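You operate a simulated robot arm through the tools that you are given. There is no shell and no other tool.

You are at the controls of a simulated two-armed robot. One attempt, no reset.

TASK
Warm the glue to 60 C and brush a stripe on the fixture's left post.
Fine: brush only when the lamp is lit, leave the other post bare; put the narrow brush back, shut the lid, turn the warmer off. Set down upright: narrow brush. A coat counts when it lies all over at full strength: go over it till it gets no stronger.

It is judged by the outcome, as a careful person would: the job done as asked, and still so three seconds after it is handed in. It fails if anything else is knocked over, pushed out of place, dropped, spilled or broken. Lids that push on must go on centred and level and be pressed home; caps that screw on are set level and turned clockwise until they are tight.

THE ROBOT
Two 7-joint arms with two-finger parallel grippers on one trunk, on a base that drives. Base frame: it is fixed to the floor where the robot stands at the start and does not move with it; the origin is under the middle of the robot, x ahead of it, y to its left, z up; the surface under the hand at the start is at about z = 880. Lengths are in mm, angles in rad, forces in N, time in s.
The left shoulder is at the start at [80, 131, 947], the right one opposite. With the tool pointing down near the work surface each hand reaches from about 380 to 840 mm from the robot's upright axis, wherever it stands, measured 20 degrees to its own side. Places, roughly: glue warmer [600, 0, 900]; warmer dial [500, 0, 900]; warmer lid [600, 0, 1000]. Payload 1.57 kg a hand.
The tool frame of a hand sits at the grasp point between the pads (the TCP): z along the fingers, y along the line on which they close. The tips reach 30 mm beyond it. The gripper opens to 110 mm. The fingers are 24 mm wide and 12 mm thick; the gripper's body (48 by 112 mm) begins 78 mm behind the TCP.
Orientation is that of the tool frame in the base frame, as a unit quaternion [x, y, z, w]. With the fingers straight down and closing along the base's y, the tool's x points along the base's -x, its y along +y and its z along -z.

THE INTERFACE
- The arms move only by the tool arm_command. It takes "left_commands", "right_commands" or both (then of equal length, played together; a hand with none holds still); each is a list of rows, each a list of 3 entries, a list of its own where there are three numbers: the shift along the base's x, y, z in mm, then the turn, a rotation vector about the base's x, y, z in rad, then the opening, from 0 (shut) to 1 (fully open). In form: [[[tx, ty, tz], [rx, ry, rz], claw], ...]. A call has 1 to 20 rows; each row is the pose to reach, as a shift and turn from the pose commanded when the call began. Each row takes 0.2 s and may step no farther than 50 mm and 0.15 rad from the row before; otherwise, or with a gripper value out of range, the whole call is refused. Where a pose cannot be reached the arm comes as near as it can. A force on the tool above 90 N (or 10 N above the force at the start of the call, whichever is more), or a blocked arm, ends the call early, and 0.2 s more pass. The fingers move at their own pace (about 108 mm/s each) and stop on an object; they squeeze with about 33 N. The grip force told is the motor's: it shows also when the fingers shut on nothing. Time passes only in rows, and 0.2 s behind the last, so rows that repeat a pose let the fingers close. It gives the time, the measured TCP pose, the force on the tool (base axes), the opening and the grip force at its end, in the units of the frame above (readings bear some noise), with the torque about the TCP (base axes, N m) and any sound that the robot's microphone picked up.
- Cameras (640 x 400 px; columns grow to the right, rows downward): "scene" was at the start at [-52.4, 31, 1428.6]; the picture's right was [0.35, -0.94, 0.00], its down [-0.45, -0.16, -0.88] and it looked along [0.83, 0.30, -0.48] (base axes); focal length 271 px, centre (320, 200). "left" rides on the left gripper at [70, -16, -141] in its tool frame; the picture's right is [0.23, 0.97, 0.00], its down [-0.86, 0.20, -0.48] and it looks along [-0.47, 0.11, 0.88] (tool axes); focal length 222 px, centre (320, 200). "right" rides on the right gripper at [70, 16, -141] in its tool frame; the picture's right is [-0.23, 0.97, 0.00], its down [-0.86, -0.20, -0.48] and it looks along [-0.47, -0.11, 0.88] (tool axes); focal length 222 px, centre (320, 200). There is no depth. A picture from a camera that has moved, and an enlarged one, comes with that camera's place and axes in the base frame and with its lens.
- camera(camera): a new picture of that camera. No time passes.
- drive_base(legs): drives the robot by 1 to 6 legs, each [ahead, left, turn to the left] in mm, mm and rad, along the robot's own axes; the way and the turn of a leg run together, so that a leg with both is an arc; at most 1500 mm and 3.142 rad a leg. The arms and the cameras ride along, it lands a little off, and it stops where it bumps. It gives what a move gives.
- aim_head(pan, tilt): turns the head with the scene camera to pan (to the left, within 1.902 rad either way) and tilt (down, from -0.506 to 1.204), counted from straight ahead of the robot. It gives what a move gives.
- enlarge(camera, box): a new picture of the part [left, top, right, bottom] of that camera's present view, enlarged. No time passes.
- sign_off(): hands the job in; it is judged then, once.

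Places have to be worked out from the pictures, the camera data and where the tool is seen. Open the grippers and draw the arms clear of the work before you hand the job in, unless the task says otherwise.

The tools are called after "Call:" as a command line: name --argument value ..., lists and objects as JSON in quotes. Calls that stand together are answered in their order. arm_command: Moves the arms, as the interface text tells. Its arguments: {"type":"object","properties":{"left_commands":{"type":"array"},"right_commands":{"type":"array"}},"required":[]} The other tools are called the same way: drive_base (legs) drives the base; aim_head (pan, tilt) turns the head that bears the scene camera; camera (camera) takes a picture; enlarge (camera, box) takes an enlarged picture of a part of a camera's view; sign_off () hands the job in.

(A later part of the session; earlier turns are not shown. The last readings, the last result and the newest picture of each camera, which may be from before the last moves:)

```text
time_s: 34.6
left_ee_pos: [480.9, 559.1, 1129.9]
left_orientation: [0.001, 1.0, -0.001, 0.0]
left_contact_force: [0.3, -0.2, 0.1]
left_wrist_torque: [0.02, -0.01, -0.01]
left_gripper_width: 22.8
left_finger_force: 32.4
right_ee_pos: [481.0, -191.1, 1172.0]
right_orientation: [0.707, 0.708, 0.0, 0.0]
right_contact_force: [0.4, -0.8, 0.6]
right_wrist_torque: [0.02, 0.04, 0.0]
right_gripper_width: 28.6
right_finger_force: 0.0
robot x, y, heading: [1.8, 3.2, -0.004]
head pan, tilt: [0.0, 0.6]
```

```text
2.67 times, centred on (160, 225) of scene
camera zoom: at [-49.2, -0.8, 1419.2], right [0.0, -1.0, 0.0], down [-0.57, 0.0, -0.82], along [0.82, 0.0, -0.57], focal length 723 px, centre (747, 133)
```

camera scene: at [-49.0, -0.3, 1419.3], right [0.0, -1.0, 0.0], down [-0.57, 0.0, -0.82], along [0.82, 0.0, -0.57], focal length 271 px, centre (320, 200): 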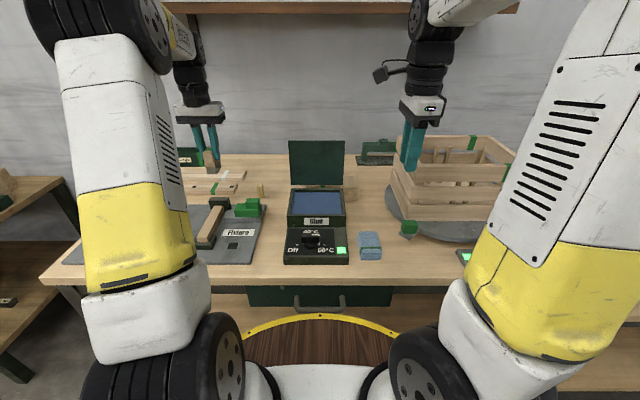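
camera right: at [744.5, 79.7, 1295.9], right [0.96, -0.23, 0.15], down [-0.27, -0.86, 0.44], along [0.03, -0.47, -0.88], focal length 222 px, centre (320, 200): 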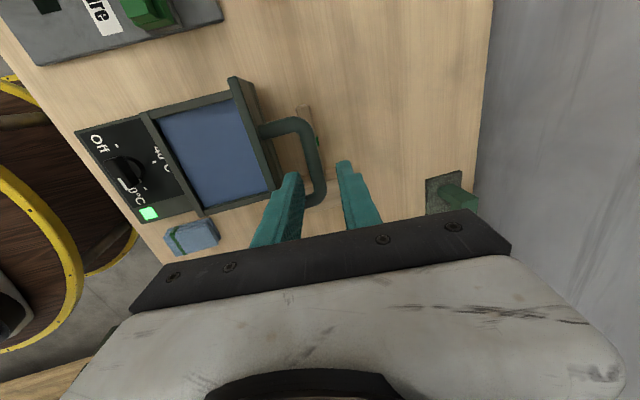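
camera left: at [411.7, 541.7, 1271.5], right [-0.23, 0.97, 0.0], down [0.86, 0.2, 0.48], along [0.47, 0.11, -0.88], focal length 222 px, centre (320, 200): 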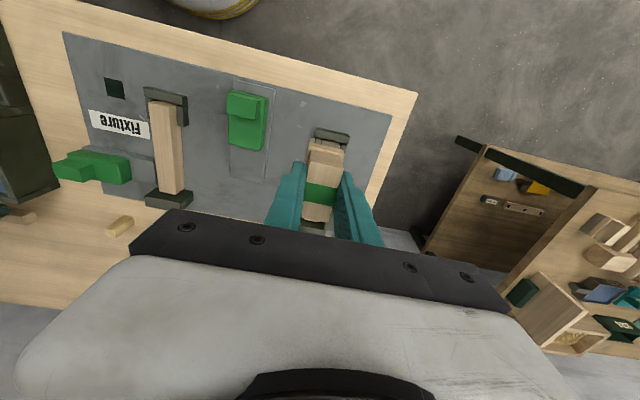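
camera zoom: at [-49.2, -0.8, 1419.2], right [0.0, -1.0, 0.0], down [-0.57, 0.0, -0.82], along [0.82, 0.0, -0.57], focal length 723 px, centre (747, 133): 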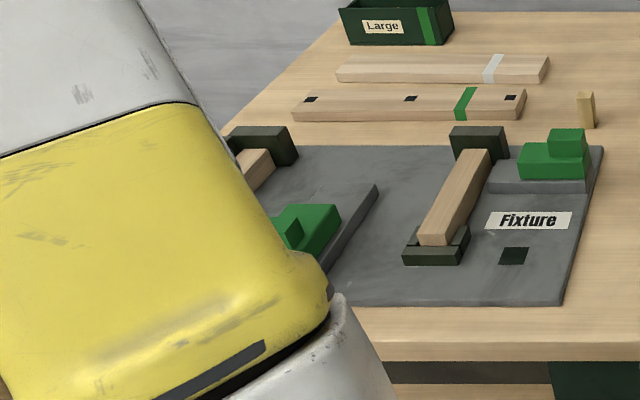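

The brush hides the post from here. From stereo on the right post (twin): bar top z≈911, along x from ≈496 to ≈652, far end block higher (≈926). I shift the left hand toward −y to see the left post beside the gripper.

Call:
arm_command --left_commands '[[[0, -40, -15], [0, 0, 0], 0], [[0, -80, -30], [0, 0, 0], 0], [[0, -120, -45], [0, 0, 0], 0]]'

Call:
camera --camera "left"

Call:
enlarge --camera "left" --box '[320, 70, 520, 250]'

```text
time_s: 35.4
left_ee_pos: [480.2, 437.7, 1083.9]
left_orientation: [-0.001, 1.0, 0.0, -0.001]
left_contact_force: [0.1, 0.0, -0.6]
left_wrist_torque: [-0.04, 0.02, 0.03]
left_gripper_width: 23.1
left_finger_force: 32.7
right_ee_pos: [481.1, -188.9, 1172.8]
right_orientation: [0.707, 0.708, 0.0, 0.001]
right_contact_force: [-0.3, 0.1, -0.8]
right_wrist_torque: [-0.03, 0.05, -0.01]
right_gripper_width: 28.7
right_finger_force: 0.1
robot x, y, heading: [2.6, -1.5, 0.002]
head pan, tilt: [0.0, 0.6]
```

```text
taken
camera left: at [411.9, 421.5, 1225.7], right [-0.23, 0.97, 0.0], down [0.85, 0.2, 0.48], along [0.47, 0.11, -0.88], focal length 222 px, centre (320, 200)
```

left: 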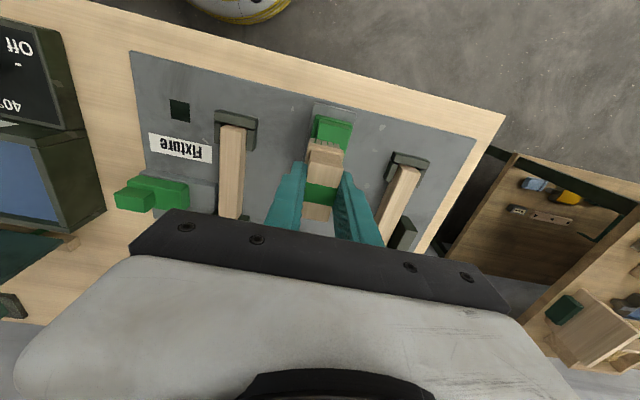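

```text
2.22 times, centred on (420, 160) of left
camera zoom: at [411.9, 421.5, 1225.7], right [-0.23, 0.97, 0.0], down [0.85, 0.2, 0.48], along [0.47, 0.11, -0.88], focal length 494 px, centre (98, 289)
```

zoom: 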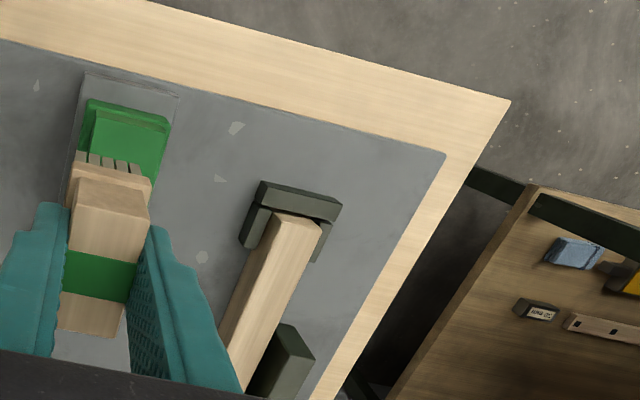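

I can see the left post's near end; its far end with a side block is hidden. I move ahead to look at the far end.

Call:
arm_command --left_commands '[[[40, -10, 5], [0, 0, 0], 0], [[80, -20, 10], [0, 0, 0], 0], [[120, -30, 10], [0, 0, 0], 0]]'

Call:
camera --camera "left"

Call:
enlarge --camera "left" --box '[380, 40, 560, 220]'

```text
time_s: 36.2
left_ee_pos: [600.2, 408.1, 1095.2]
left_orientation: [0.0, 1.0, 0.0, -0.001]
left_contact_force: [-0.7, 0.2, -0.7]
left_wrist_torque: [0.01, -0.01, 0.0]
left_gripper_width: 23.1
left_finger_force: 32.8
right_ee_pos: [480.8, -189.7, 1173.9]
right_orientation: [0.707, 0.707, 0.0, 0.001]
right_contact_force: [-0.2, -0.1, 0.5]
right_wrist_torque: [0.04, -0.01, 0.05]
right_gripper_width: 28.6
right_finger_force: 0.1
robot x, y, heading: [0.6, -0.8, -0.002]
head pan, tilt: [0.0, 0.6]
```

```text
taken
camera left: at [531.6, 390.8, 1237.0], right [-0.23, 0.97, 0.0], down [0.85, 0.2, 0.48], along [0.47, 0.11, -0.88], focal length 222 px, centre (320, 200)
```

left: 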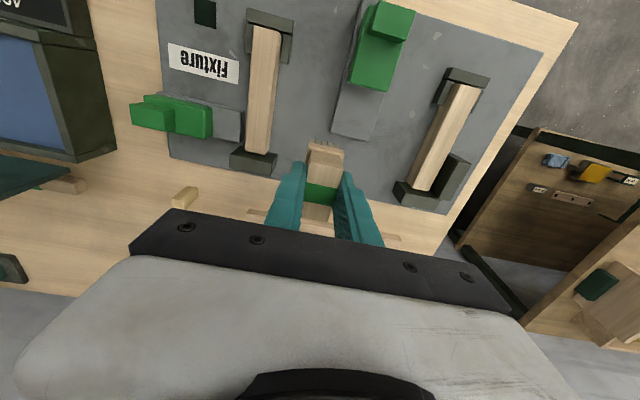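

```text
2.22 times, centred on (470, 130) of left
camera zoom: at [531.6, 390.8, 1237.0], right [-0.23, 0.97, 0.0], down [0.85, 0.2, 0.48], along [0.47, 0.11, -0.88], focal length 494 px, centre (-13, 356)
```

zoom: 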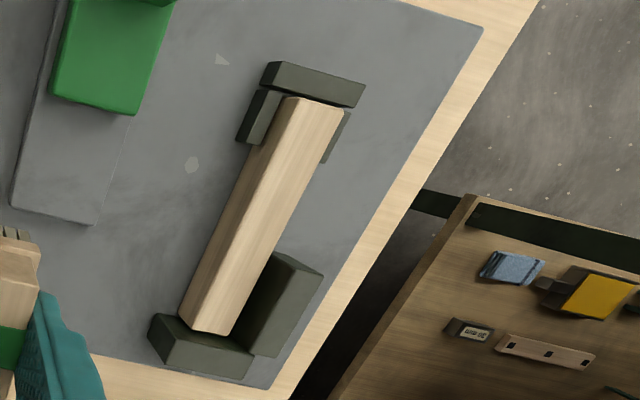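

I zoom in further on the left post's ends to measure the bar's width and height.

Call:
enlarge --camera "left" --box '[420, 60, 500, 130]'

Call:
enlarge --camera "left" --box '[390, 140, 480, 215]'

Call:
enlarge --camera "left" --box '[220, 0, 310, 180]'

```text
5.71 times, centred on (460, 95) of left
camera zoom: at [531.6, 390.8, 1237.0], right [-0.23, 0.97, 0.0], down [0.85, 0.2, 0.48], along [0.47, 0.11, -0.88], focal length 1269 px, centre (-480, 800)
```

zoom: 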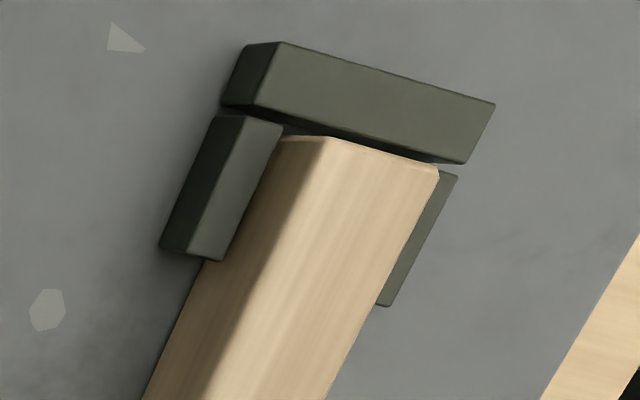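

```text
5.33 times, centred on (435, 178) of left
camera zoom: at [531.6, 390.8, 1237.0], right [-0.23, 0.97, 0.0], down [0.85, 0.2, 0.48], along [0.47, 0.11, -0.88], focal length 1185 px, centre (-293, 320)
```

zoom: 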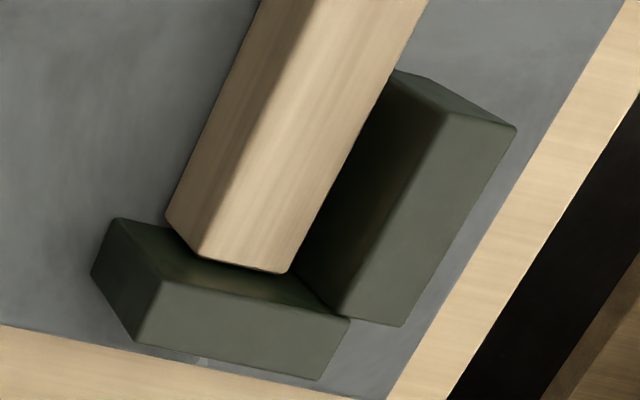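

```text
2.22 times, centred on (265, 90) of left
camera zoom: at [531.6, 390.8, 1237.0], right [-0.23, 0.97, 0.0], down [0.85, 0.2, 0.48], along [0.47, 0.11, -0.88], focal length 494 px, centre (442, 444)
```

zoom: 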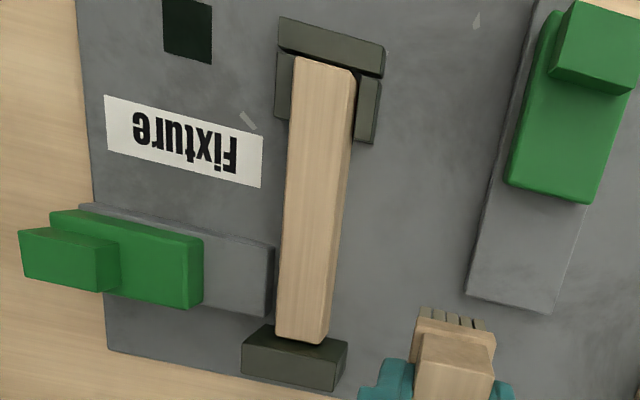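

The left post: bar top z≈908, x 497–650, y≈571–600 (centre ≈586). A taller block (z≈936) begins at x≈651, and a side block (z≈925) sits at y≥610. So the brush centre may run x≈526–619 at y≈586. Now I carry the brush over the glue pan.

Call:
arm_command --left_commands '[[[2, -45, 0], [0, 0, 0], 0], [[4, -90, 0], [0, 0, 0], 0], [[6, -135, 0], [0, 0, 0], 0], [[8, -180, 0], [0, 0, 0], 0], [[10, -225, 0], [0, 0, 0], 0], [[12, -270, 0], [0, 0, 0], 0], [[14, -315, 0], [0, 0, 0], 0], [[16, -360, 0], [0, 0, 0], 0], [[18, -393, -10], [0, 0, 0], 0], [[18, -393, -30], [0, 0, 0], 0]]'

Call:
camera --camera "left"

Call:
enlarge --camera "scene" --box '[250, 110, 390, 270]'

```text
time_s: 38.4
left_ee_pos: [618.5, 14.8, 1065.6]
left_orientation: [0.0, 1.0, 0.0, -0.001]
left_contact_force: [0.5, -0.1, -1.0]
left_wrist_torque: [0.02, -0.01, 0.01]
left_gripper_width: 23.1
left_finger_force: 33.4
right_ee_pos: [481.4, -190.9, 1172.2]
right_orientation: [0.707, 0.708, -0.001, 0.001]
right_contact_force: [0.3, 0.6, -0.8]
right_wrist_torque: [0.05, 0.01, 0.0]
right_gripper_width: 28.7
right_finger_force: 0.1
robot x, y, heading: [-0.7, 1.1, 0.006]
head pan, tilt: [0.0, 0.6]
```

```text
taken
camera left: at [549.5, -2.1, 1206.5], right [-0.23, 0.97, 0.0], down [0.86, 0.2, 0.48], along [0.47, 0.11, -0.88], focal length 222 px, centre (320, 200)
```

left: 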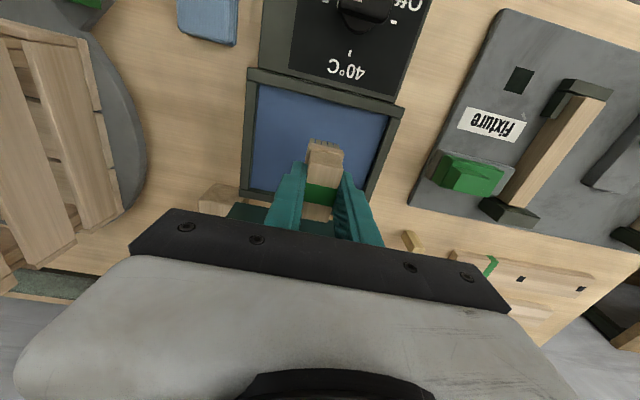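

```text
2.50 times, centred on (320, 190) of scene
camera zoom: at [-49.5, -0.7, 1419.2], right [0.0, -1.0, 0.0], down [-0.57, 0.0, -0.82], along [0.82, 0.0, -0.57], focal length 678 px, centre (320, 225)
```

zoom: 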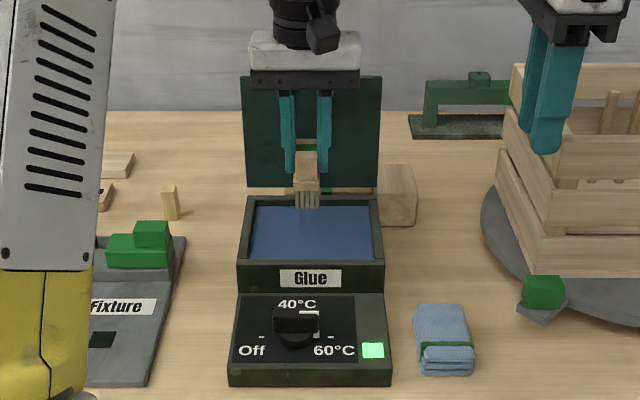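

The brush hangs over the middle of the pan and the lamp is lit. I dip the bristles a few mm below the glue surface (bottom at z≈935).

Call:
arm_command --left_commands '[[[0, 0, -30], [0, 0, 0], 0], [[0, 0, -48], [0, 0, 0], 0], [[0, 0, -56], [0, 0, 0], 0], [[0, 0, -62], [0, 0, 0], 0], [[0, 0, -62], [0, 0, 0], 0], [[0, 0, -62], [0, 0, 0], 0]]'

Call:
enlarge --camera "scene" --box '[270, 150, 370, 270]'

Call:
enlarge --camera "left" --box '[230, 60, 430, 240]'

```text
time_s: 39.8
left_ee_pos: [619.1, 16.4, 1005.8]
left_orientation: [-0.001, 1.0, -0.001, 0.003]
left_contact_force: [-1.4, 3.7, 45.1]
left_wrist_torque: [0.25, 0.07, -0.03]
left_gripper_width: 23.2
left_finger_force: 32.7
right_ee_pos: [479.9, -190.4, 1173.5]
right_orientation: [0.706, 0.708, -0.001, 0.0]
right_contact_force: [0.1, 0.7, -0.7]
right_wrist_torque: [-0.01, 0.0, -0.01]
right_gripper_width: 28.6
right_finger_force: 0.1
robot x, y, heading: [-1.5, -5.7, -0.0]
head pan, tilt: [0.0, 0.6]
```

```text
3.33 times, centred on (320, 210) of scene
camera zoom: at [-50.9, -0.5, 1419.2], right [0.0, -1.0, 0.0], down [-0.56, 0.0, -0.83], along [0.83, 0.0, -0.56], focal length 904 px, centre (320, 167)
```

zoom: 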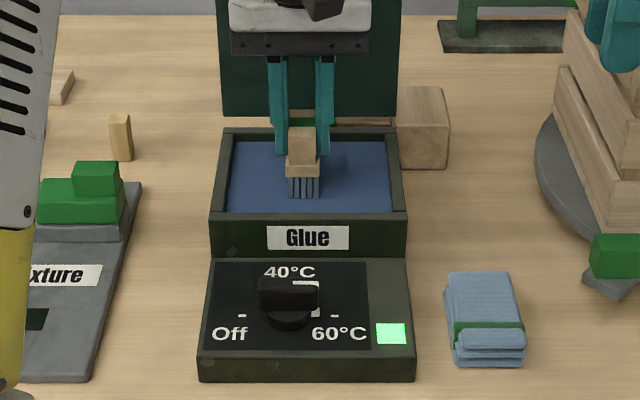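

```text
2.22 times, centred on (330, 150) of left
camera zoom: at [549.6, -1.2, 1146.9], right [-0.23, 0.97, 0.0], down [0.85, 0.2, 0.48], along [0.47, 0.11, -0.88], focal length 494 px, centre (298, 311)
```

zoom: 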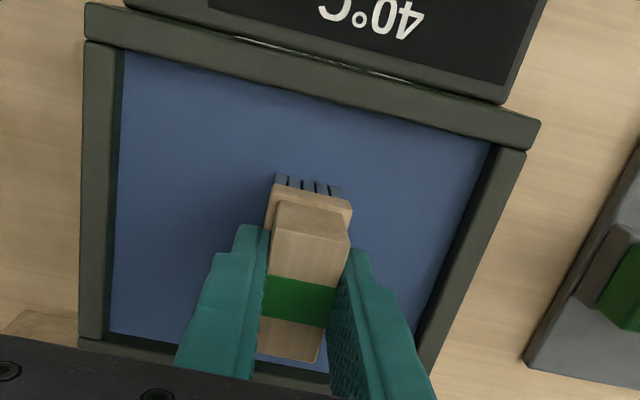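

The bristles have turned blue, and the surface resists (45 N), so I lift straight out now and check the brush still sits properly in the grip.

Call:
arm_command --left_commands '[[[0, 0, 5], [0, 0, 0], 0], [[0, 0, 20], [0, 0, 0], 0], [[0, 0, 50], [0, 0, 0], 0], [[0, 0, 85], [0, 0, 0], 0]]'

Call:
camera --camera "left"

Call:
enlarge --camera "scene" --box '[270, 110, 370, 230]'

Call:
enlarge --camera "left" --box '[270, 120, 370, 240]'

```text
time_s: 40.8
left_ee_pos: [619.5, 15.7, 1085.7]
left_orientation: [-0.001, 1.0, 0.0, -0.001]
left_contact_force: [-0.2, -0.3, 0.5]
left_wrist_torque: [0.0, 0.0, -0.01]
left_gripper_width: 23.4
left_finger_force: 33.4
right_ee_pos: [482.1, -190.5, 1173.2]
right_orientation: [0.706, 0.708, 0.0, 0.0]
right_contact_force: [1.0, -0.4, -0.1]
right_wrist_torque: [0.01, 0.02, 0.0]
right_gripper_width: 28.5
right_finger_force: 0.1
robot x, y, heading: [0.2, -0.2, -0.001]
head pan, tilt: [0.0, 0.6]
```

```text
taken
camera left: at [550.7, -1.9, 1229.5], right [-0.23, 0.97, 0.0], down [0.86, 0.2, 0.48], along [0.46, 0.11, -0.88], focal length 222 px, centre (320, 200)
```

left: 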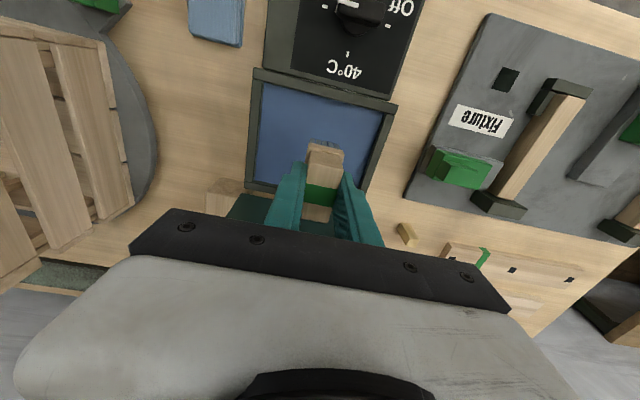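

```text
3.33 times, centred on (320, 170) of scene
camera zoom: at [-49.2, -0.7, 1419.2], right [0.0, -1.0, 0.0], down [-0.57, 0.0, -0.82], along [0.82, 0.0, -0.57], focal length 904 px, centre (320, 300)
```

zoom: 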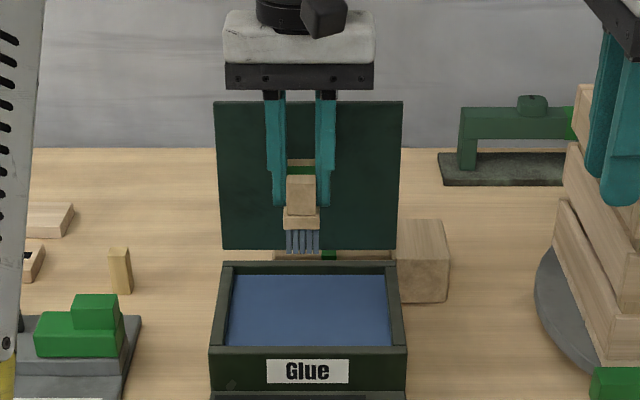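

```text
3.33 times, centred on (320, 180) of left
camera zoom: at [550.7, -1.9, 1229.5], right [-0.23, 0.97, 0.0], down [0.86, 0.2, 0.48], along [0.46, 0.11, -0.88], focal length 740 px, centre (320, 267)
```

zoom: 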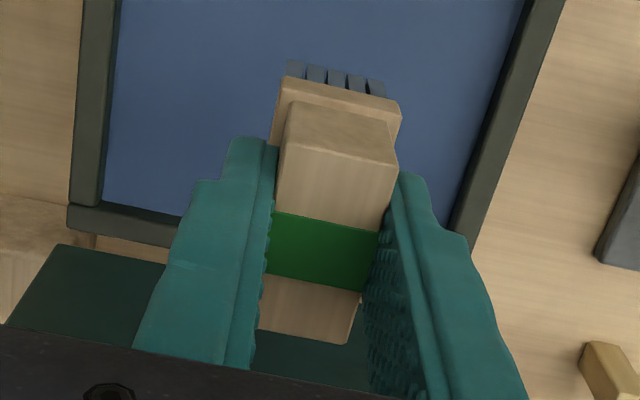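

The brush is loaded with blue glue and sits straight in the grip; bristle bottom ≈ TCP − 67. I carry it at safe height over to the left post.

Call:
arm_command --left_commands '[[[-3, 45, 0], [0, 0, 0], 0], [[-6, 93, 0], [0, 0, 0], 0], [[-10, 141, 0], [0, 0, 0], 0], [[-14, 189, 0], [0, 0, 0], 0], [[-18, 237, 0], [0, 0, 0], 0], [[-22, 285, 0], [0, 0, 0], 0], [[-26, 333, 0], [0, 0, 0], 0], [[-30, 381, 0], [0, 0, 0], 0], [[-34, 429, 0], [0, 0, 0], 0], [[-39, 477, 0], [0, 0, 0], 0], [[-44, 525, -10], [0, 0, 0], 0], [[-48, 555, -30], [0, 0, 0], 0], [[-48, 570, -50], [0, 0, 0], 0]]'

Call:
camera --camera "left"

Call:
camera --camera "scene"

Call:
enlarge --camera "left" --box '[250, 60, 430, 240]'

```text
time_s: 43.6
left_ee_pos: [571.1, 585.5, 1037.0]
left_orientation: [0.0, 1.0, 0.0, 0.0]
left_contact_force: [0.5, 0.2, -1.2]
left_wrist_torque: [0.03, -0.01, 0.04]
left_gripper_width: 23.1
left_finger_force: 33.2
right_ee_pos: [481.8, -189.5, 1173.4]
right_orientation: [0.707, 0.707, 0.001, -0.001]
right_contact_force: [0.5, -0.7, 0.2]
right_wrist_torque: [0.01, -0.02, -0.03]
right_gripper_width: 28.9
right_finger_force: 0.1
robot x, y, heading: [-3.4, -0.7, 0.003]
head pan, tilt: [0.0, 0.6]
```

```text
taken
camera left: at [502.4, 568.6, 1178.6], right [-0.23, 0.97, 0.0], down [0.85, 0.2, 0.48], along [0.47, 0.11, -0.88], focal length 222 px, centre (320, 200)
```

left: 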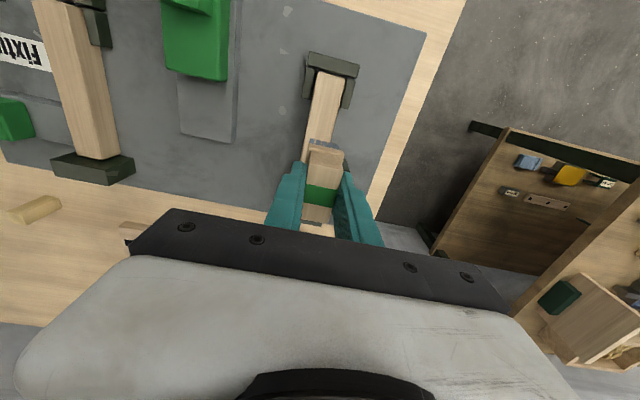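

```text
taken
camera scene: at [-49.6, -0.7, 1419.2], right [0.0, -1.0, 0.0], down [-0.57, 0.0, -0.83], along [0.83, 0.0, -0.57], focal length 271 px, centre (320, 200)
```

scene: 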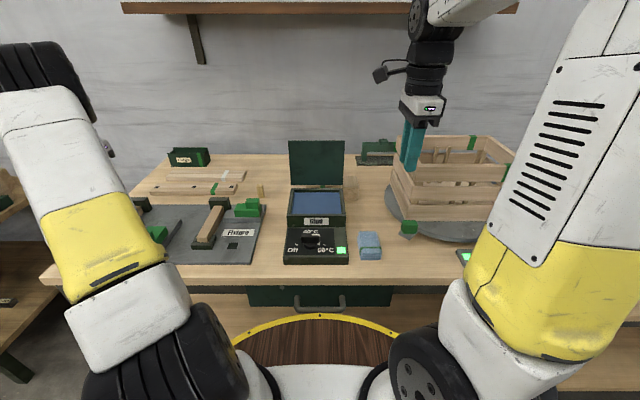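

```text
2.22 times, centred on (340, 150) of left
camera zoom: at [502.4, 568.6, 1178.6], right [-0.23, 0.97, 0.0], down [0.85, 0.2, 0.48], along [0.47, 0.11, -0.88], focal length 494 px, centre (276, 311)
```

zoom: 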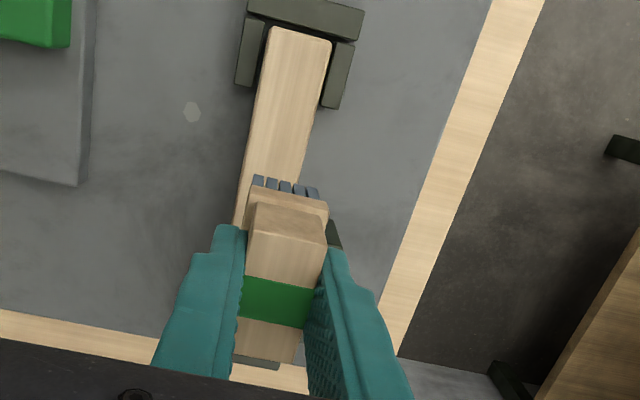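

Here the bar's centre reads y≈581–582, so I shift −4 mm in y. The lamp is lit. I descend to just above the bar (bristle bottom ≈ 915) to check alignment.

Call:
arm_command --left_commands '[[[0, -4, -20], [0, 0, 0], 0], [[0, -4, -40], [0, 0, 0], 0], [[0, -4, -52], [0, 0, 0], 0]]'

Call:
camera --camera "left"

Call:
enlarge --camera "left" --box '[250, 60, 430, 240]'

Call:
enlarge --camera "scene" --box '[290, 190, 370, 270]'

```text
time_s: 44.4
left_ee_pos: [571.1, 582.6, 988.1]
left_orientation: [0.0, 1.0, 0.0, 0.002]
left_contact_force: [-4.1, -2.4, 15.6]
left_wrist_torque: [-0.23, 0.0, -0.02]
left_gripper_width: 22.9
left_finger_force: 33.4
right_ee_pos: [481.8, -188.9, 1173.9]
right_orientation: [0.707, 0.708, 0.0, 0.0]
right_contact_force: [0.2, 0.1, 0.8]
right_wrist_torque: [-0.03, 0.01, 0.0]
right_gripper_width: 28.6
right_finger_force: 0.1
robot x, y, heading: [4.8, -0.9, 0.001]
head pan, tilt: [0.0, 0.6]
```

```text
taken
camera left: at [502.1, 563.9, 1129.2], right [-0.23, 0.97, 0.0], down [0.85, 0.2, 0.48], along [0.47, 0.11, -0.88], focal length 222 px, centre (320, 200)
```

left: 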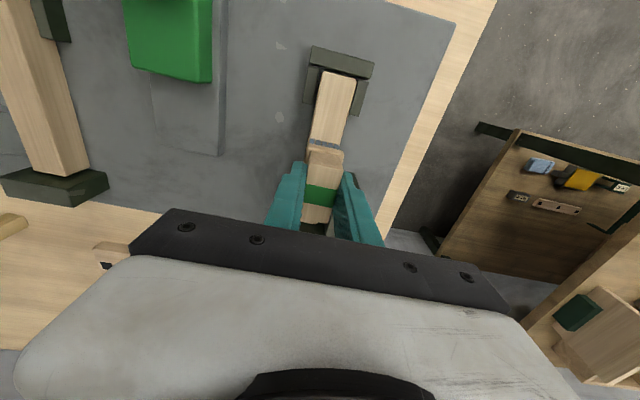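

```text
2.22 times, centred on (340, 150) of left
camera zoom: at [502.1, 563.9, 1129.2], right [-0.23, 0.97, 0.0], down [0.85, 0.2, 0.48], along [0.47, 0.11, -0.88], focal length 494 px, centre (276, 311)
```

zoom: 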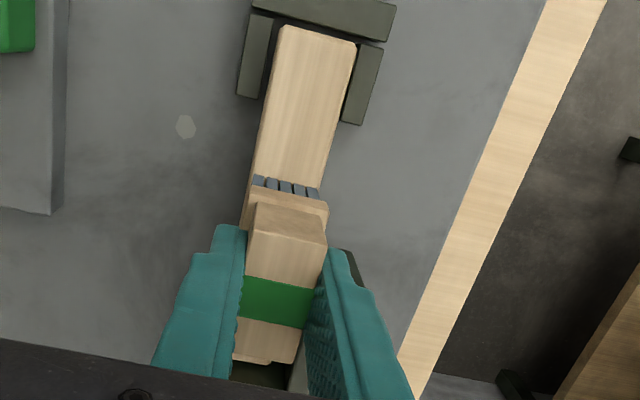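

```text
5.00 times, centred on (330, 230) of scene
camera zoom: at [-50.0, -1.1, 1419.2], right [0.0, -1.0, 0.0], down [-0.56, 0.0, -0.83], along [0.83, 0.0, -0.56], focal length 1356 px, centre (270, 50)
```

zoom: 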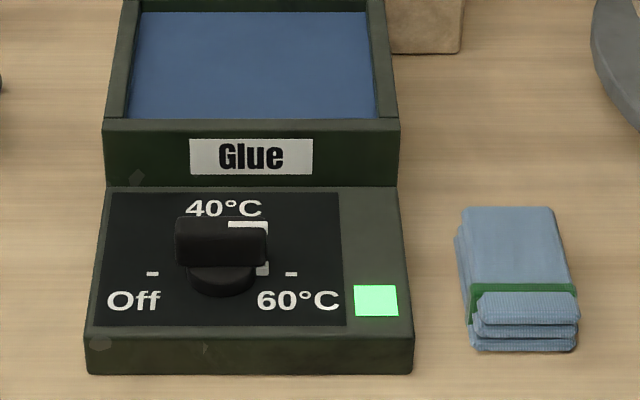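

The bristles already touch the bar (15 N), so the bar top is z≈920; alignment across the bar looks right. I make a first slow pass along the bar, near end to far end, staying short of the far block.

Call:
arm_command --left_commands '[[[-10, 0, 0], [0, 0, 0], 0], [[-20, 0, 0], [0, 0, 0], 0], [[-30, 0, 0], [0, 0, 0], 0], [[-39, 0, 0], [0, 0, 0], 0], [[-46, 0, 0], [0, 0, 0], 0], [[-36, 0, 0], [0, 0, 0], 0], [[-26, 0, 0], [0, 0, 0], 0], [[-16, 0, 0], [0, 0, 0], 0], [[-6, 0, 0], [0, 0, 0], 0], [[4, 0, 0], [0, 0, 0], 0], [[14, 0, 0], [0, 0, 0], 0], [[24, 0, 0], [0, 0, 0], 0], [[32, 0, 0], [0, 0, 0], 0], [[38, 0, 0], [0, 0, 0], 0], [[41, 0, 0], [0, 0, 0], 0]]'

Call:
camera --camera "left"

Call:
enlarge --camera "left" --box '[250, 30, 430, 230]'

```text
time_s: 47.6
left_ee_pos: [610.9, 580.7, 987.3]
left_orientation: [-0.001, 1.0, 0.0, 0.0]
left_contact_force: [-10.3, -0.6, 28.0]
left_wrist_torque: [0.0, 0.45, 0.02]
left_gripper_width: 23.2
left_finger_force: 33.0
right_ee_pos: [481.9, -191.7, 1174.4]
right_orientation: [0.706, 0.708, 0.001, 0.0]
right_contact_force: [0.0, 0.0, 1.0]
right_wrist_torque: [0.03, 0.03, -0.02]
right_gripper_width: 28.6
right_finger_force: 0.0
robot x, y, heading: [-0.4, -0.5, 0.0]
head pan, tilt: [0.0, 0.6]
```

```text
taken
camera left: at [542.1, 563.8, 1129.0], right [-0.23, 0.97, 0.0], down [0.85, 0.2, 0.48], along [0.47, 0.11, -0.88], focal length 222 px, centre (320, 200)
```

left: 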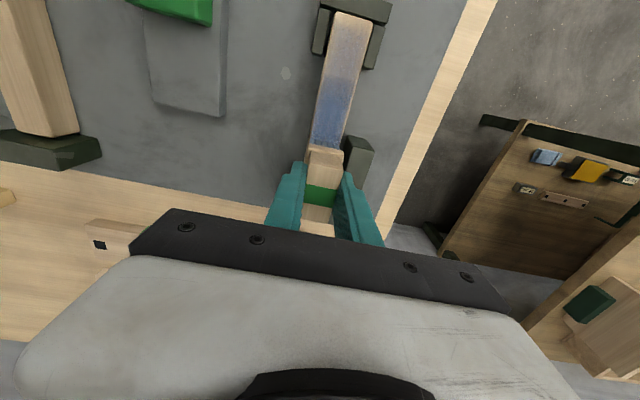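

```text
2.00 times, centred on (340, 130) of left
camera zoom: at [542.1, 563.8, 1129.0], right [-0.23, 0.97, 0.0], down [0.85, 0.2, 0.48], along [0.47, 0.11, -0.88], focal length 444 px, centre (280, 340)
```

zoom: 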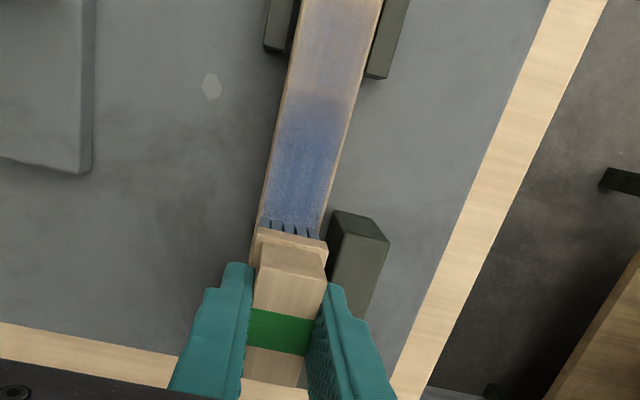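

Glue is going on along the bar: stronger toward the middle/far part, faint at the near end. I continue with several passes, with slight sideways offsets to cover the edges.

Call:
arm_command --left_commands '[[[-10, 2, 0], [0, 0, 0], 0], [[-20, 2, 0], [0, 0, 0], 0], [[-30, 2, 0], [0, 0, 0], 0], [[-40, 2, 0], [0, 0, 0], 0], [[-50, 2, 0], [0, 0, 0], 0], [[-60, 2, 0], [0, 0, 0], 0], [[-70, 2, 0], [0, 0, 0], 0], [[-80, 2, 0], [0, 0, 0], 0], [[-86, 2, 0], [0, 0, 0], 0], [[-90, 2, 0], [0, 0, 0], 0], [[-86, -2, 0], [0, 0, 0], 0], [[-76, -2, 0], [0, 0, 0], 0], [[-66, -2, 0], [0, 0, 0], 0], [[-56, -2, 0], [0, 0, 0], 0], [[-46, -2, 0], [0, 0, 0], 0], [[-36, -2, 0], [0, 0, 0], 0], [[-26, -2, 0], [0, 0, 0], 0], [[-16, -2, 0], [0, 0, 0], 0], [[-6, -2, 0], [0, 0, 0], 0], [[2, -2, 0], [0, 0, 0], 0]]'

Call:
camera --camera "left"

Call:
enlarge --camera "left" --box '[250, 0, 430, 200]'

Call:
enlarge --camera "scene" --box '[270, 170, 370, 270]'

```text
time_s: 51.8
left_ee_pos: [614.1, 578.0, 987.4]
left_orientation: [0.0, 1.0, 0.001, 0.002]
left_contact_force: [-9.3, 1.2, 28.6]
left_wrist_torque: [0.02, 0.52, -0.04]
left_gripper_width: 23.3
left_finger_force: 33.1
right_ee_pos: [481.3, -190.7, 1174.3]
right_orientation: [0.706, 0.708, 0.0, -0.001]
right_contact_force: [-0.8, 0.7, 0.1]
right_wrist_torque: [0.02, 0.02, 0.02]
right_gripper_width: 28.8
right_finger_force: 0.1
robot x, y, heading: [-5.4, 1.4, -0.002]
head pan, tilt: [0.0, 0.6]
```

```text
taken
camera left: at [544.8, 561.9, 1128.9], right [-0.23, 0.97, 0.0], down [0.85, 0.2, 0.48], along [0.47, 0.11, -0.88], focal length 222 px, centre (320, 200)
```

left: 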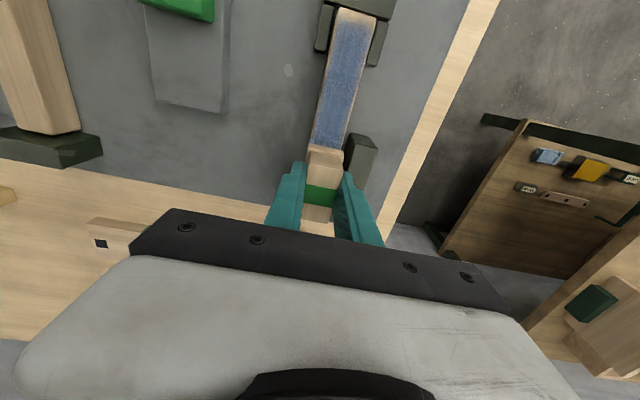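

```text
2.00 times, centred on (340, 100) of left
camera zoom: at [544.8, 561.9, 1128.9], right [-0.23, 0.97, 0.0], down [0.85, 0.2, 0.48], along [0.47, 0.11, -0.88], focal length 444 px, centre (280, 400)
```

zoom: 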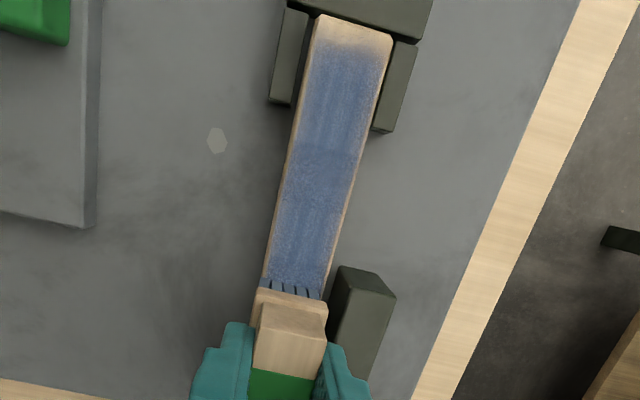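

```text
4.00 times, centred on (320, 220) of scene
camera zoom: at [-50.7, -1.3, 1419.2], right [0.0, -1.0, 0.0], down [-0.56, 0.0, -0.83], along [0.83, 0.0, -0.56], focal length 1085 px, centre (320, 120)
```

zoom: 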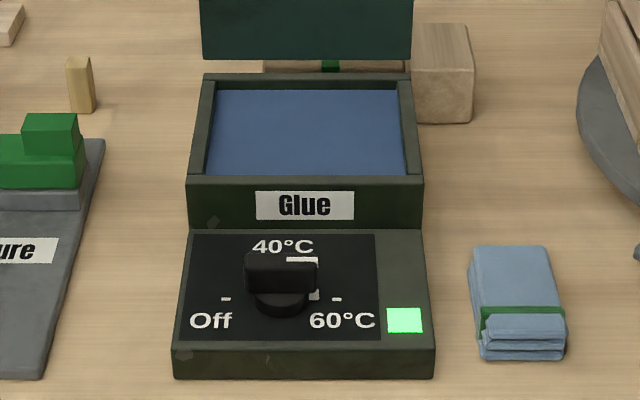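

The coat is stronger; the near-end 10 mm and edges are lighter. I do more passes, reaching further at the near end and with small sideways offsets.

Call:
arm_command --left_commands '[[[-12, 0, 0], [0, 0, 0], 0], [[-24, 0, 0], [0, 0, 0], 0], [[-36, 0, 0], [0, 0, 0], 0], [[-48, 0, 0], [0, 0, 0], 0], [[-60, 0, 0], [0, 0, 0], 0], [[-72, 0, 0], [0, 0, 0], 0], [[-84, 0, 0], [0, 0, 0], 0], [[-92, 0, 0], [0, 0, 0], 0], [[-98, 0, 0], [0, 0, 0], 0], [[-103, 0, 0], [0, 0, 0], 0], [[-98, 4, 0], [0, 0, 0], 0], [[-90, 4, 0], [0, 0, 0], 0], [[-78, 4, 0], [0, 0, 0], 0], [[-66, 4, 0], [0, 0, 0], 0], [[-54, 4, 0], [0, 0, 0], 0], [[-42, 4, 0], [0, 0, 0], 0], [[-30, 4, 0], [0, 0, 0], 0], [[-18, 4, 0], [0, 0, 0], 0], [[-6, 4, 0], [0, 0, 0], 0], [[1, 4, 0], [0, 0, 0], 0]]'

Call:
camera --camera "left"

Call:
enlarge --camera "left" --box '[280, 0, 400, 160]'

```text
time_s: 56.0
left_ee_pos: [615.0, 583.7, 987.8]
left_orientation: [0.0, 1.0, 0.0, 0.001]
left_contact_force: [-9.0, 0.9, 29.5]
left_wrist_torque: [-0.02, 0.59, 0.03]
left_gripper_width: 23.0
left_finger_force: 33.0
right_ee_pos: [480.7, -190.6, 1173.2]
right_orientation: [0.707, 0.708, 0.0, 0.0]
right_contact_force: [-0.5, 0.0, -0.7]
right_wrist_torque: [-0.01, 0.0, 0.0]
right_gripper_width: 28.3
right_finger_force: 0.2
robot x, y, heading: [1.0, 0.5, -0.001]
head pan, tilt: [0.0, 0.6]
```

```text
taken
camera left: at [545.4, 565.8, 1128.8], right [-0.23, 0.97, 0.0], down [0.85, 0.2, 0.48], along [0.47, 0.11, -0.88], focal length 222 px, centre (320, 200)
```

left: 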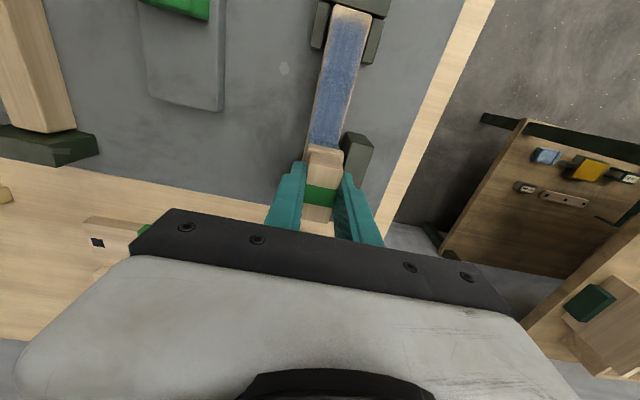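

```text
2.50 times, centred on (340, 80) of left
camera zoom: at [545.4, 565.8, 1128.8], right [-0.23, 0.97, 0.0], down [0.85, 0.2, 0.48], along [0.47, 0.11, -0.88], focal length 555 px, centre (270, 500)
```

zoom: 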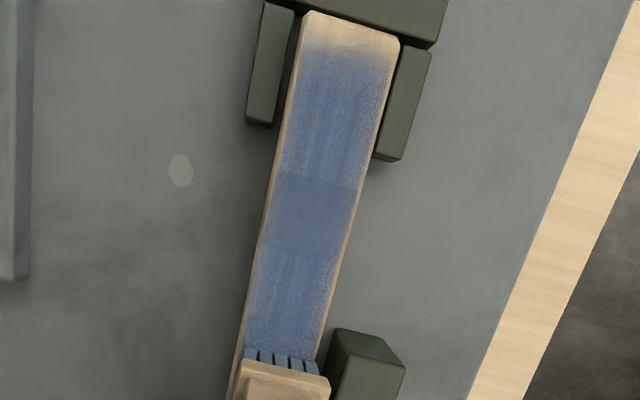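

The glue fills a patch inset slightly from the bar's edges; the middle is solid while both ends are still mottled. I go over the far end more, then the near end.

Call:
arm_command --left_commands '[[[-10, -2, 0], [0, 0, 0], 0], [[-20, -3, 0], [0, 0, 0], 0], [[-30, -4, 0], [0, 0, 0], 0], [[-20, -4, 0], [0, 0, 0], 0], [[-10, -4, 0], [0, 0, 0], 0], [[0, -4, 0], [0, 0, 0], 0], [[-10, -2, 0], [0, 0, 0], 0], [[-25, -2, 0], [0, 0, 0], 0], [[-40, -2, 0], [0, 0, 0], 0], [[-55, -2, 0], [0, 0, 0], 0], [[-70, -2, 0], [0, 0, 0], 0], [[-82, -2, 0], [0, 0, 0], 0], [[-92, -2, 0], [0, 0, 0], 0], [[-82, 0, 0], [0, 0, 0], 0], [[-72, 0, 0], [0, 0, 0], 0], [[-82, -4, 0], [0, 0, 0], 0], [[-92, -4, 0], [0, 0, 0], 0], [[-82, -2, 0], [0, 0, 0], 0], [[-72, -2, 0], [0, 0, 0], 0], [[-60, -2, 0], [0, 0, 0], 0]]'

Call:
arm_command --left_commands '[[[-10, 0, 0], [0, 0, 0], 0], [[-20, 0, 0], [0, 0, 0], 0], [[-30, 0, 0], [0, 0, 0], 0], [[-20, 0, 0], [0, 0, 0], 0], [[-10, 0, 0], [0, 0, 0], 0], [[0, 0, 0], [0, 0, 0], 0], [[10, 0, 0], [0, 0, 0], 0], [[20, 0, 0], [0, 0, 0], 0], [[30, 0, 0], [0, 0, 0], 0], [[40, 0, 0], [0, 0, 0], 0], [[50, 0, 0], [0, 0, 0], 0], [[60, 0, 0], [0, 0, 0], 0]]'

Call:
camera --camera "left"

Call:
enlarge --camera "left" --box '[280, 0, 400, 160]'

Call:
enlarge --camera "scene" --box '[270, 170, 370, 270]'

```text
time_s: 60.2
left_ee_pos: [553.5, 581.9, 986.8]
left_orientation: [-0.001, 1.0, 0.001, 0.0]
left_contact_force: [-12.9, 1.8, 35.1]
left_wrist_torque: [0.06, 0.66, 0.03]
left_gripper_width: 23.4
left_finger_force: 32.8
right_ee_pos: [479.4, -191.5, 1174.0]
right_orientation: [0.707, 0.708, 0.0, 0.0]
right_contact_force: [0.3, -0.2, -0.2]
right_wrist_torque: [0.02, -0.02, -0.01]
right_gripper_width: 28.7
right_finger_force: 0.1
robot x, y, heading: [2.1, -1.5, -0.001]
head pan, tilt: [0.0, 0.6]
```

```text
time_s: 62.8
left_ee_pos: [614.5, 581.0, 987.5]
left_orientation: [0.0, 1.0, 0.0, 0.001]
left_contact_force: [-9.4, 0.7, 29.6]
left_wrist_torque: [0.0, 0.58, -0.02]
left_gripper_width: 22.9
left_finger_force: 33.3
right_ee_pos: [479.9, -191.1, 1173.8]
right_orientation: [0.706, 0.708, 0.0, 0.0]
right_contact_force: [0.0, 0.1, -0.3]
right_wrist_torque: [0.03, -0.01, 0.0]
right_gripper_width: 28.7
right_finger_force: 0.1
robot x, y, heading: [3.3, 0.3, 0.002]
head pan, tilt: [0.0, 0.6]
```

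```text
taken
camera left: at [544.9, 563.8, 1128.8], right [-0.23, 0.97, 0.0], down [0.85, 0.2, 0.48], along [0.47, 0.11, -0.88], focal length 222 px, centre (320, 200)
```

left: 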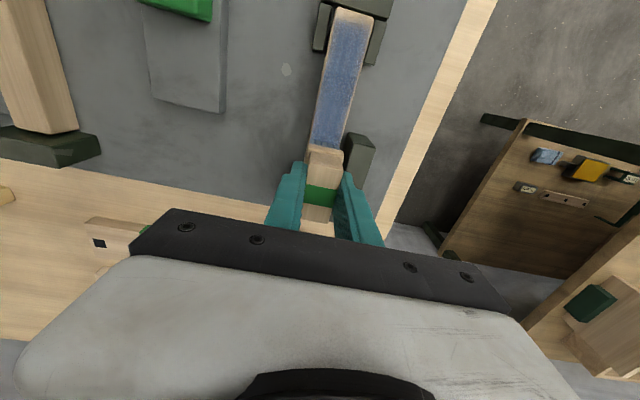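

```text
2.50 times, centred on (340, 80) of left
camera zoom: at [544.9, 563.8, 1128.8], right [-0.23, 0.97, 0.0], down [0.85, 0.2, 0.48], along [0.47, 0.11, -0.88], focal length 555 px, centre (270, 500)
```

zoom: 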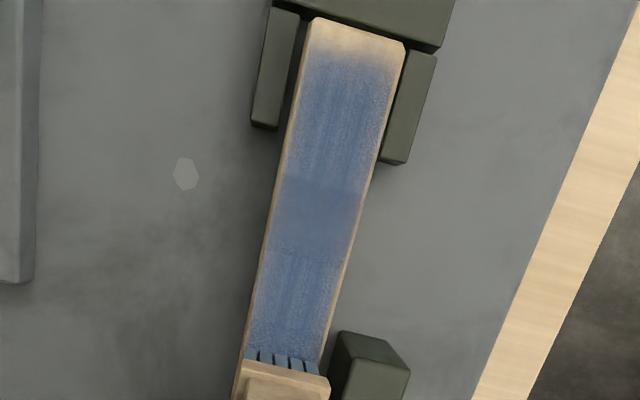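

```text
4.00 times, centred on (320, 220) of scene
camera zoom: at [-50.7, -1.3, 1419.2], right [0.0, -1.0, 0.0], down [-0.56, 0.0, -0.83], along [0.83, 0.0, -0.56], focal length 1085 px, centre (320, 120)
```

zoom: 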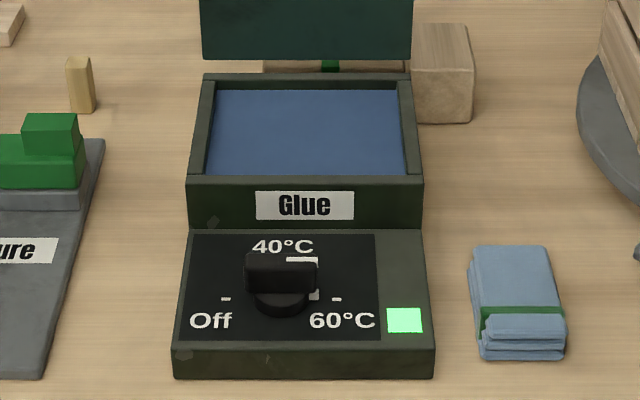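

The last passes changed nothing visible, so the brush may be spent: middle solid, ends lighter. I lift the brush and look at the whole stripe and the bristles.

Call:
arm_command --left_commands '[[[0, 0, 15], [0, 0, 0], 0], [[0, 0, 50], [0, 0, 0], 0], [[0, -30, 85], [0, 0, 0], 0], [[0, -75, 95], [0, 0, 0], 0], [[0, -120, 95], [0, 0, 0], 0], [[0, -165, 95], [0, 0, 0], 0]]'

Call:
camera --camera "left"

Call:
enlarge --camera "left" --box '[400, 60, 500, 210]'

Call:
enlarge --camera "left" --box '[280, 120, 360, 220]'

Call:
enlarge --camera "scene" --box '[80, 140, 280, 260]'

```text
time_s: 64.2
left_ee_pos: [616.2, 416.0, 1079.0]
left_orientation: [0.0, 1.0, 0.0, 0.0]
left_contact_force: [-0.5, 0.3, -0.8]
left_wrist_torque: [-0.01, 0.02, 0.02]
left_gripper_width: 23.3
left_finger_force: 33.1
right_ee_pos: [482.9, -189.8, 1173.0]
right_orientation: [0.706, 0.708, 0.0, 0.001]
right_contact_force: [0.9, 0.1, 0.2]
right_wrist_torque: [-0.01, -0.05, 0.01]
right_gripper_width: 28.8
right_finger_force: 0.1
robot x, y, heading: [0.6, -2.4, 0.001]
head pan, tilt: [0.0, 0.6]
```

```text
taken
camera left: at [546.5, 399.1, 1221.5], right [-0.23, 0.97, 0.0], down [0.85, 0.2, 0.48], along [0.47, 0.11, -0.88], focal length 222 px, centre (320, 200)
```

left: 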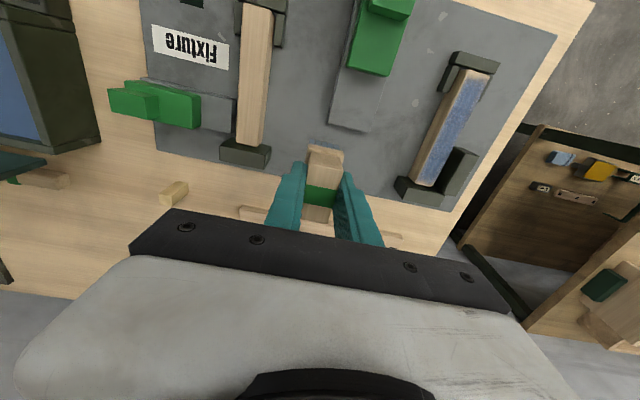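

```text
2.67 times, centred on (450, 135) of left
camera zoom: at [546.5, 399.1, 1221.5], right [-0.23, 0.97, 0.0], down [0.85, 0.2, 0.48], along [0.47, 0.11, -0.88], focal length 592 px, centre (-27, 373)
```

zoom: 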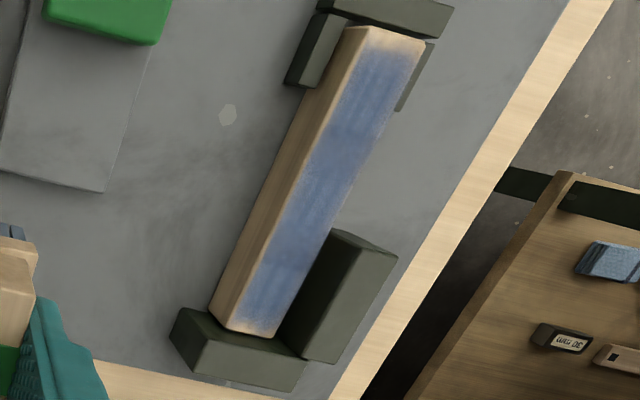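

```text
4.00 times, centred on (320, 170) of left
camera zoom: at [546.5, 399.1, 1221.5], right [-0.23, 0.97, 0.0], down [0.85, 0.2, 0.48], along [0.47, 0.11, -0.88], focal length 888 px, centre (320, 320)
```

zoom: 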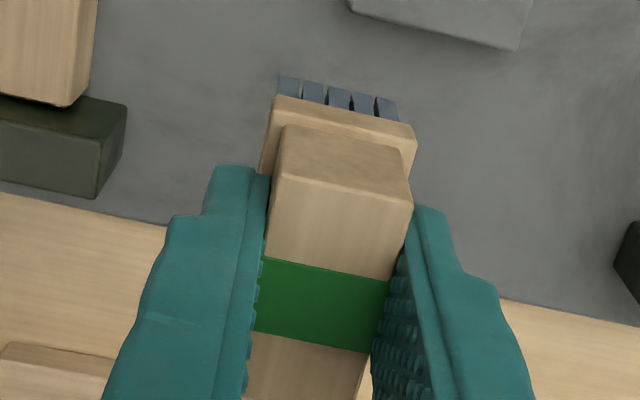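

```text
3.20 times, centred on (180, 200) of scene
camera zoom: at [-49.4, -0.1, 1419.2], right [0.0, -1.0, 0.0], down [-0.57, 0.0, -0.82], along [0.82, 0.0, -0.57], focal length 868 px, centre (768, 200)
```

zoom: 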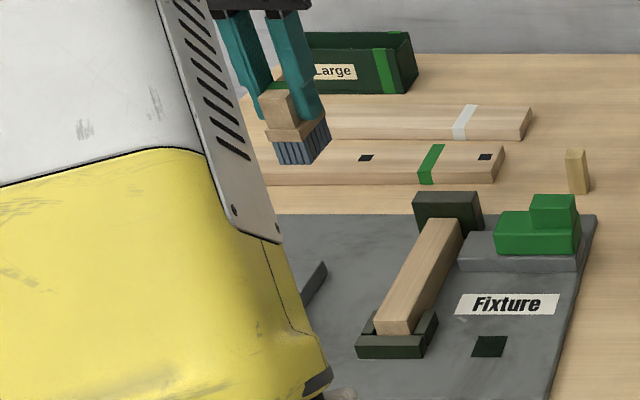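

The post's coat has solid and weaker zones. I re-dip the brush for more glue and go over it again; first back to the pan.

Call:
arm_command --left_commands '[[[0, -48, 3], [0, 0, 0], 0], [[0, -96, 5], [0, 0, 0], 0], [[1, -144, 5], [0, 0, 0], 0], [[1, -192, 5], [0, 0, 0], 0], [[2, -240, 5], [0, 0, 0], 0], [[2, -288, 5], [0, 0, 0], 0], [[3, -336, 5], [0, 0, 0], 0], [[3, -380, 5], [0, 0, 0], 0], [[3, -400, -15], [0, 0, 0], 0], [[3, -400, -45], [0, 0, 0], 0], [[3, -400, -62], [0, 0, 0], 0], [[3, -400, -70], [0, 0, 0], 0], [[3, -400, -74], [0, 0, 0], 0], [[3, -400, -74], [0, 0, 0], 0], [[3, -400, -74], [0, 0, 0], 0]]'

Call:
enlarge --camera "scene" --box '[270, 150, 370, 270]'

```text
time_s: 67.4
left_ee_pos: [618.4, 16.2, 1006.3]
left_orientation: [0.0, 1.0, 0.0, 0.0]
left_contact_force: [0.6, 0.0, 0.0]
left_wrist_torque: [0.0, -0.03, 0.04]
left_gripper_width: 23.3
left_finger_force: 33.0
right_ee_pos: [481.7, -191.4, 1173.4]
right_orientation: [0.707, 0.708, 0.001, 0.0]
right_contact_force: [-0.5, 0.4, -0.4]
right_wrist_torque: [-0.03, 0.01, 0.05]
right_gripper_width: 28.7
right_finger_force: 0.1
robot x, y, heading: [-2.0, -1.7, -0.001]
head pan, tilt: [0.0, 0.6]
```

```text
3.33 times, centred on (320, 210) of scene
camera zoom: at [-49.4, -0.7, 1419.2], right [0.0, -1.0, 0.0], down [-0.57, 0.0, -0.82], along [0.82, 0.0, -0.57], focal length 904 px, centre (320, 167)
```

zoom: 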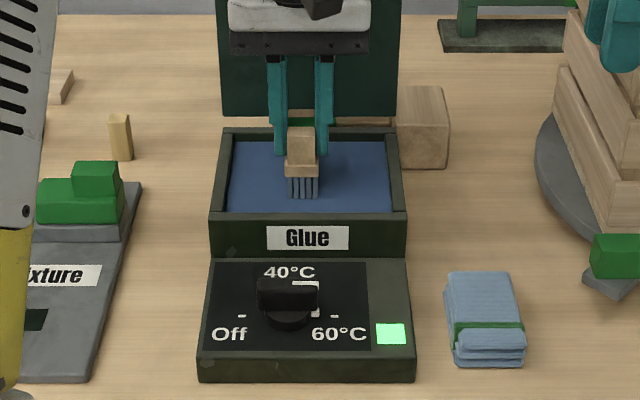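

No contact force yet, so the bristles just reach the surface; I lower a few mm until I feel it.

Call:
arm_command --left_commands '[[[0, 0, -2], [0, 0, 0], 0], [[0, 0, -3], [0, 0, 0], 0], [[0, 0, -4], [0, 0, 0], 0]]'

```text
time_s: 68.2
left_ee_pos: [617.7, 15.6, 1005.9]
left_orientation: [0.0, 1.0, -0.001, 0.003]
left_contact_force: [-4.8, 4.0, 45.7]
left_wrist_torque: [0.23, 0.61, 0.04]
left_gripper_width: 23.2
left_finger_force: 33.9
right_ee_pos: [481.1, -189.6, 1174.2]
right_orientation: [0.706, 0.708, 0.0, 0.0]
right_contact_force: [-1.3, 0.2, 0.1]
right_wrist_torque: [-0.01, -0.03, -0.01]
right_gripper_width: 28.4
right_finger_force: 0.1
robot x, y, heading: [2.3, 0.6, 0.002]
head pan, tilt: [0.0, 0.6]
```

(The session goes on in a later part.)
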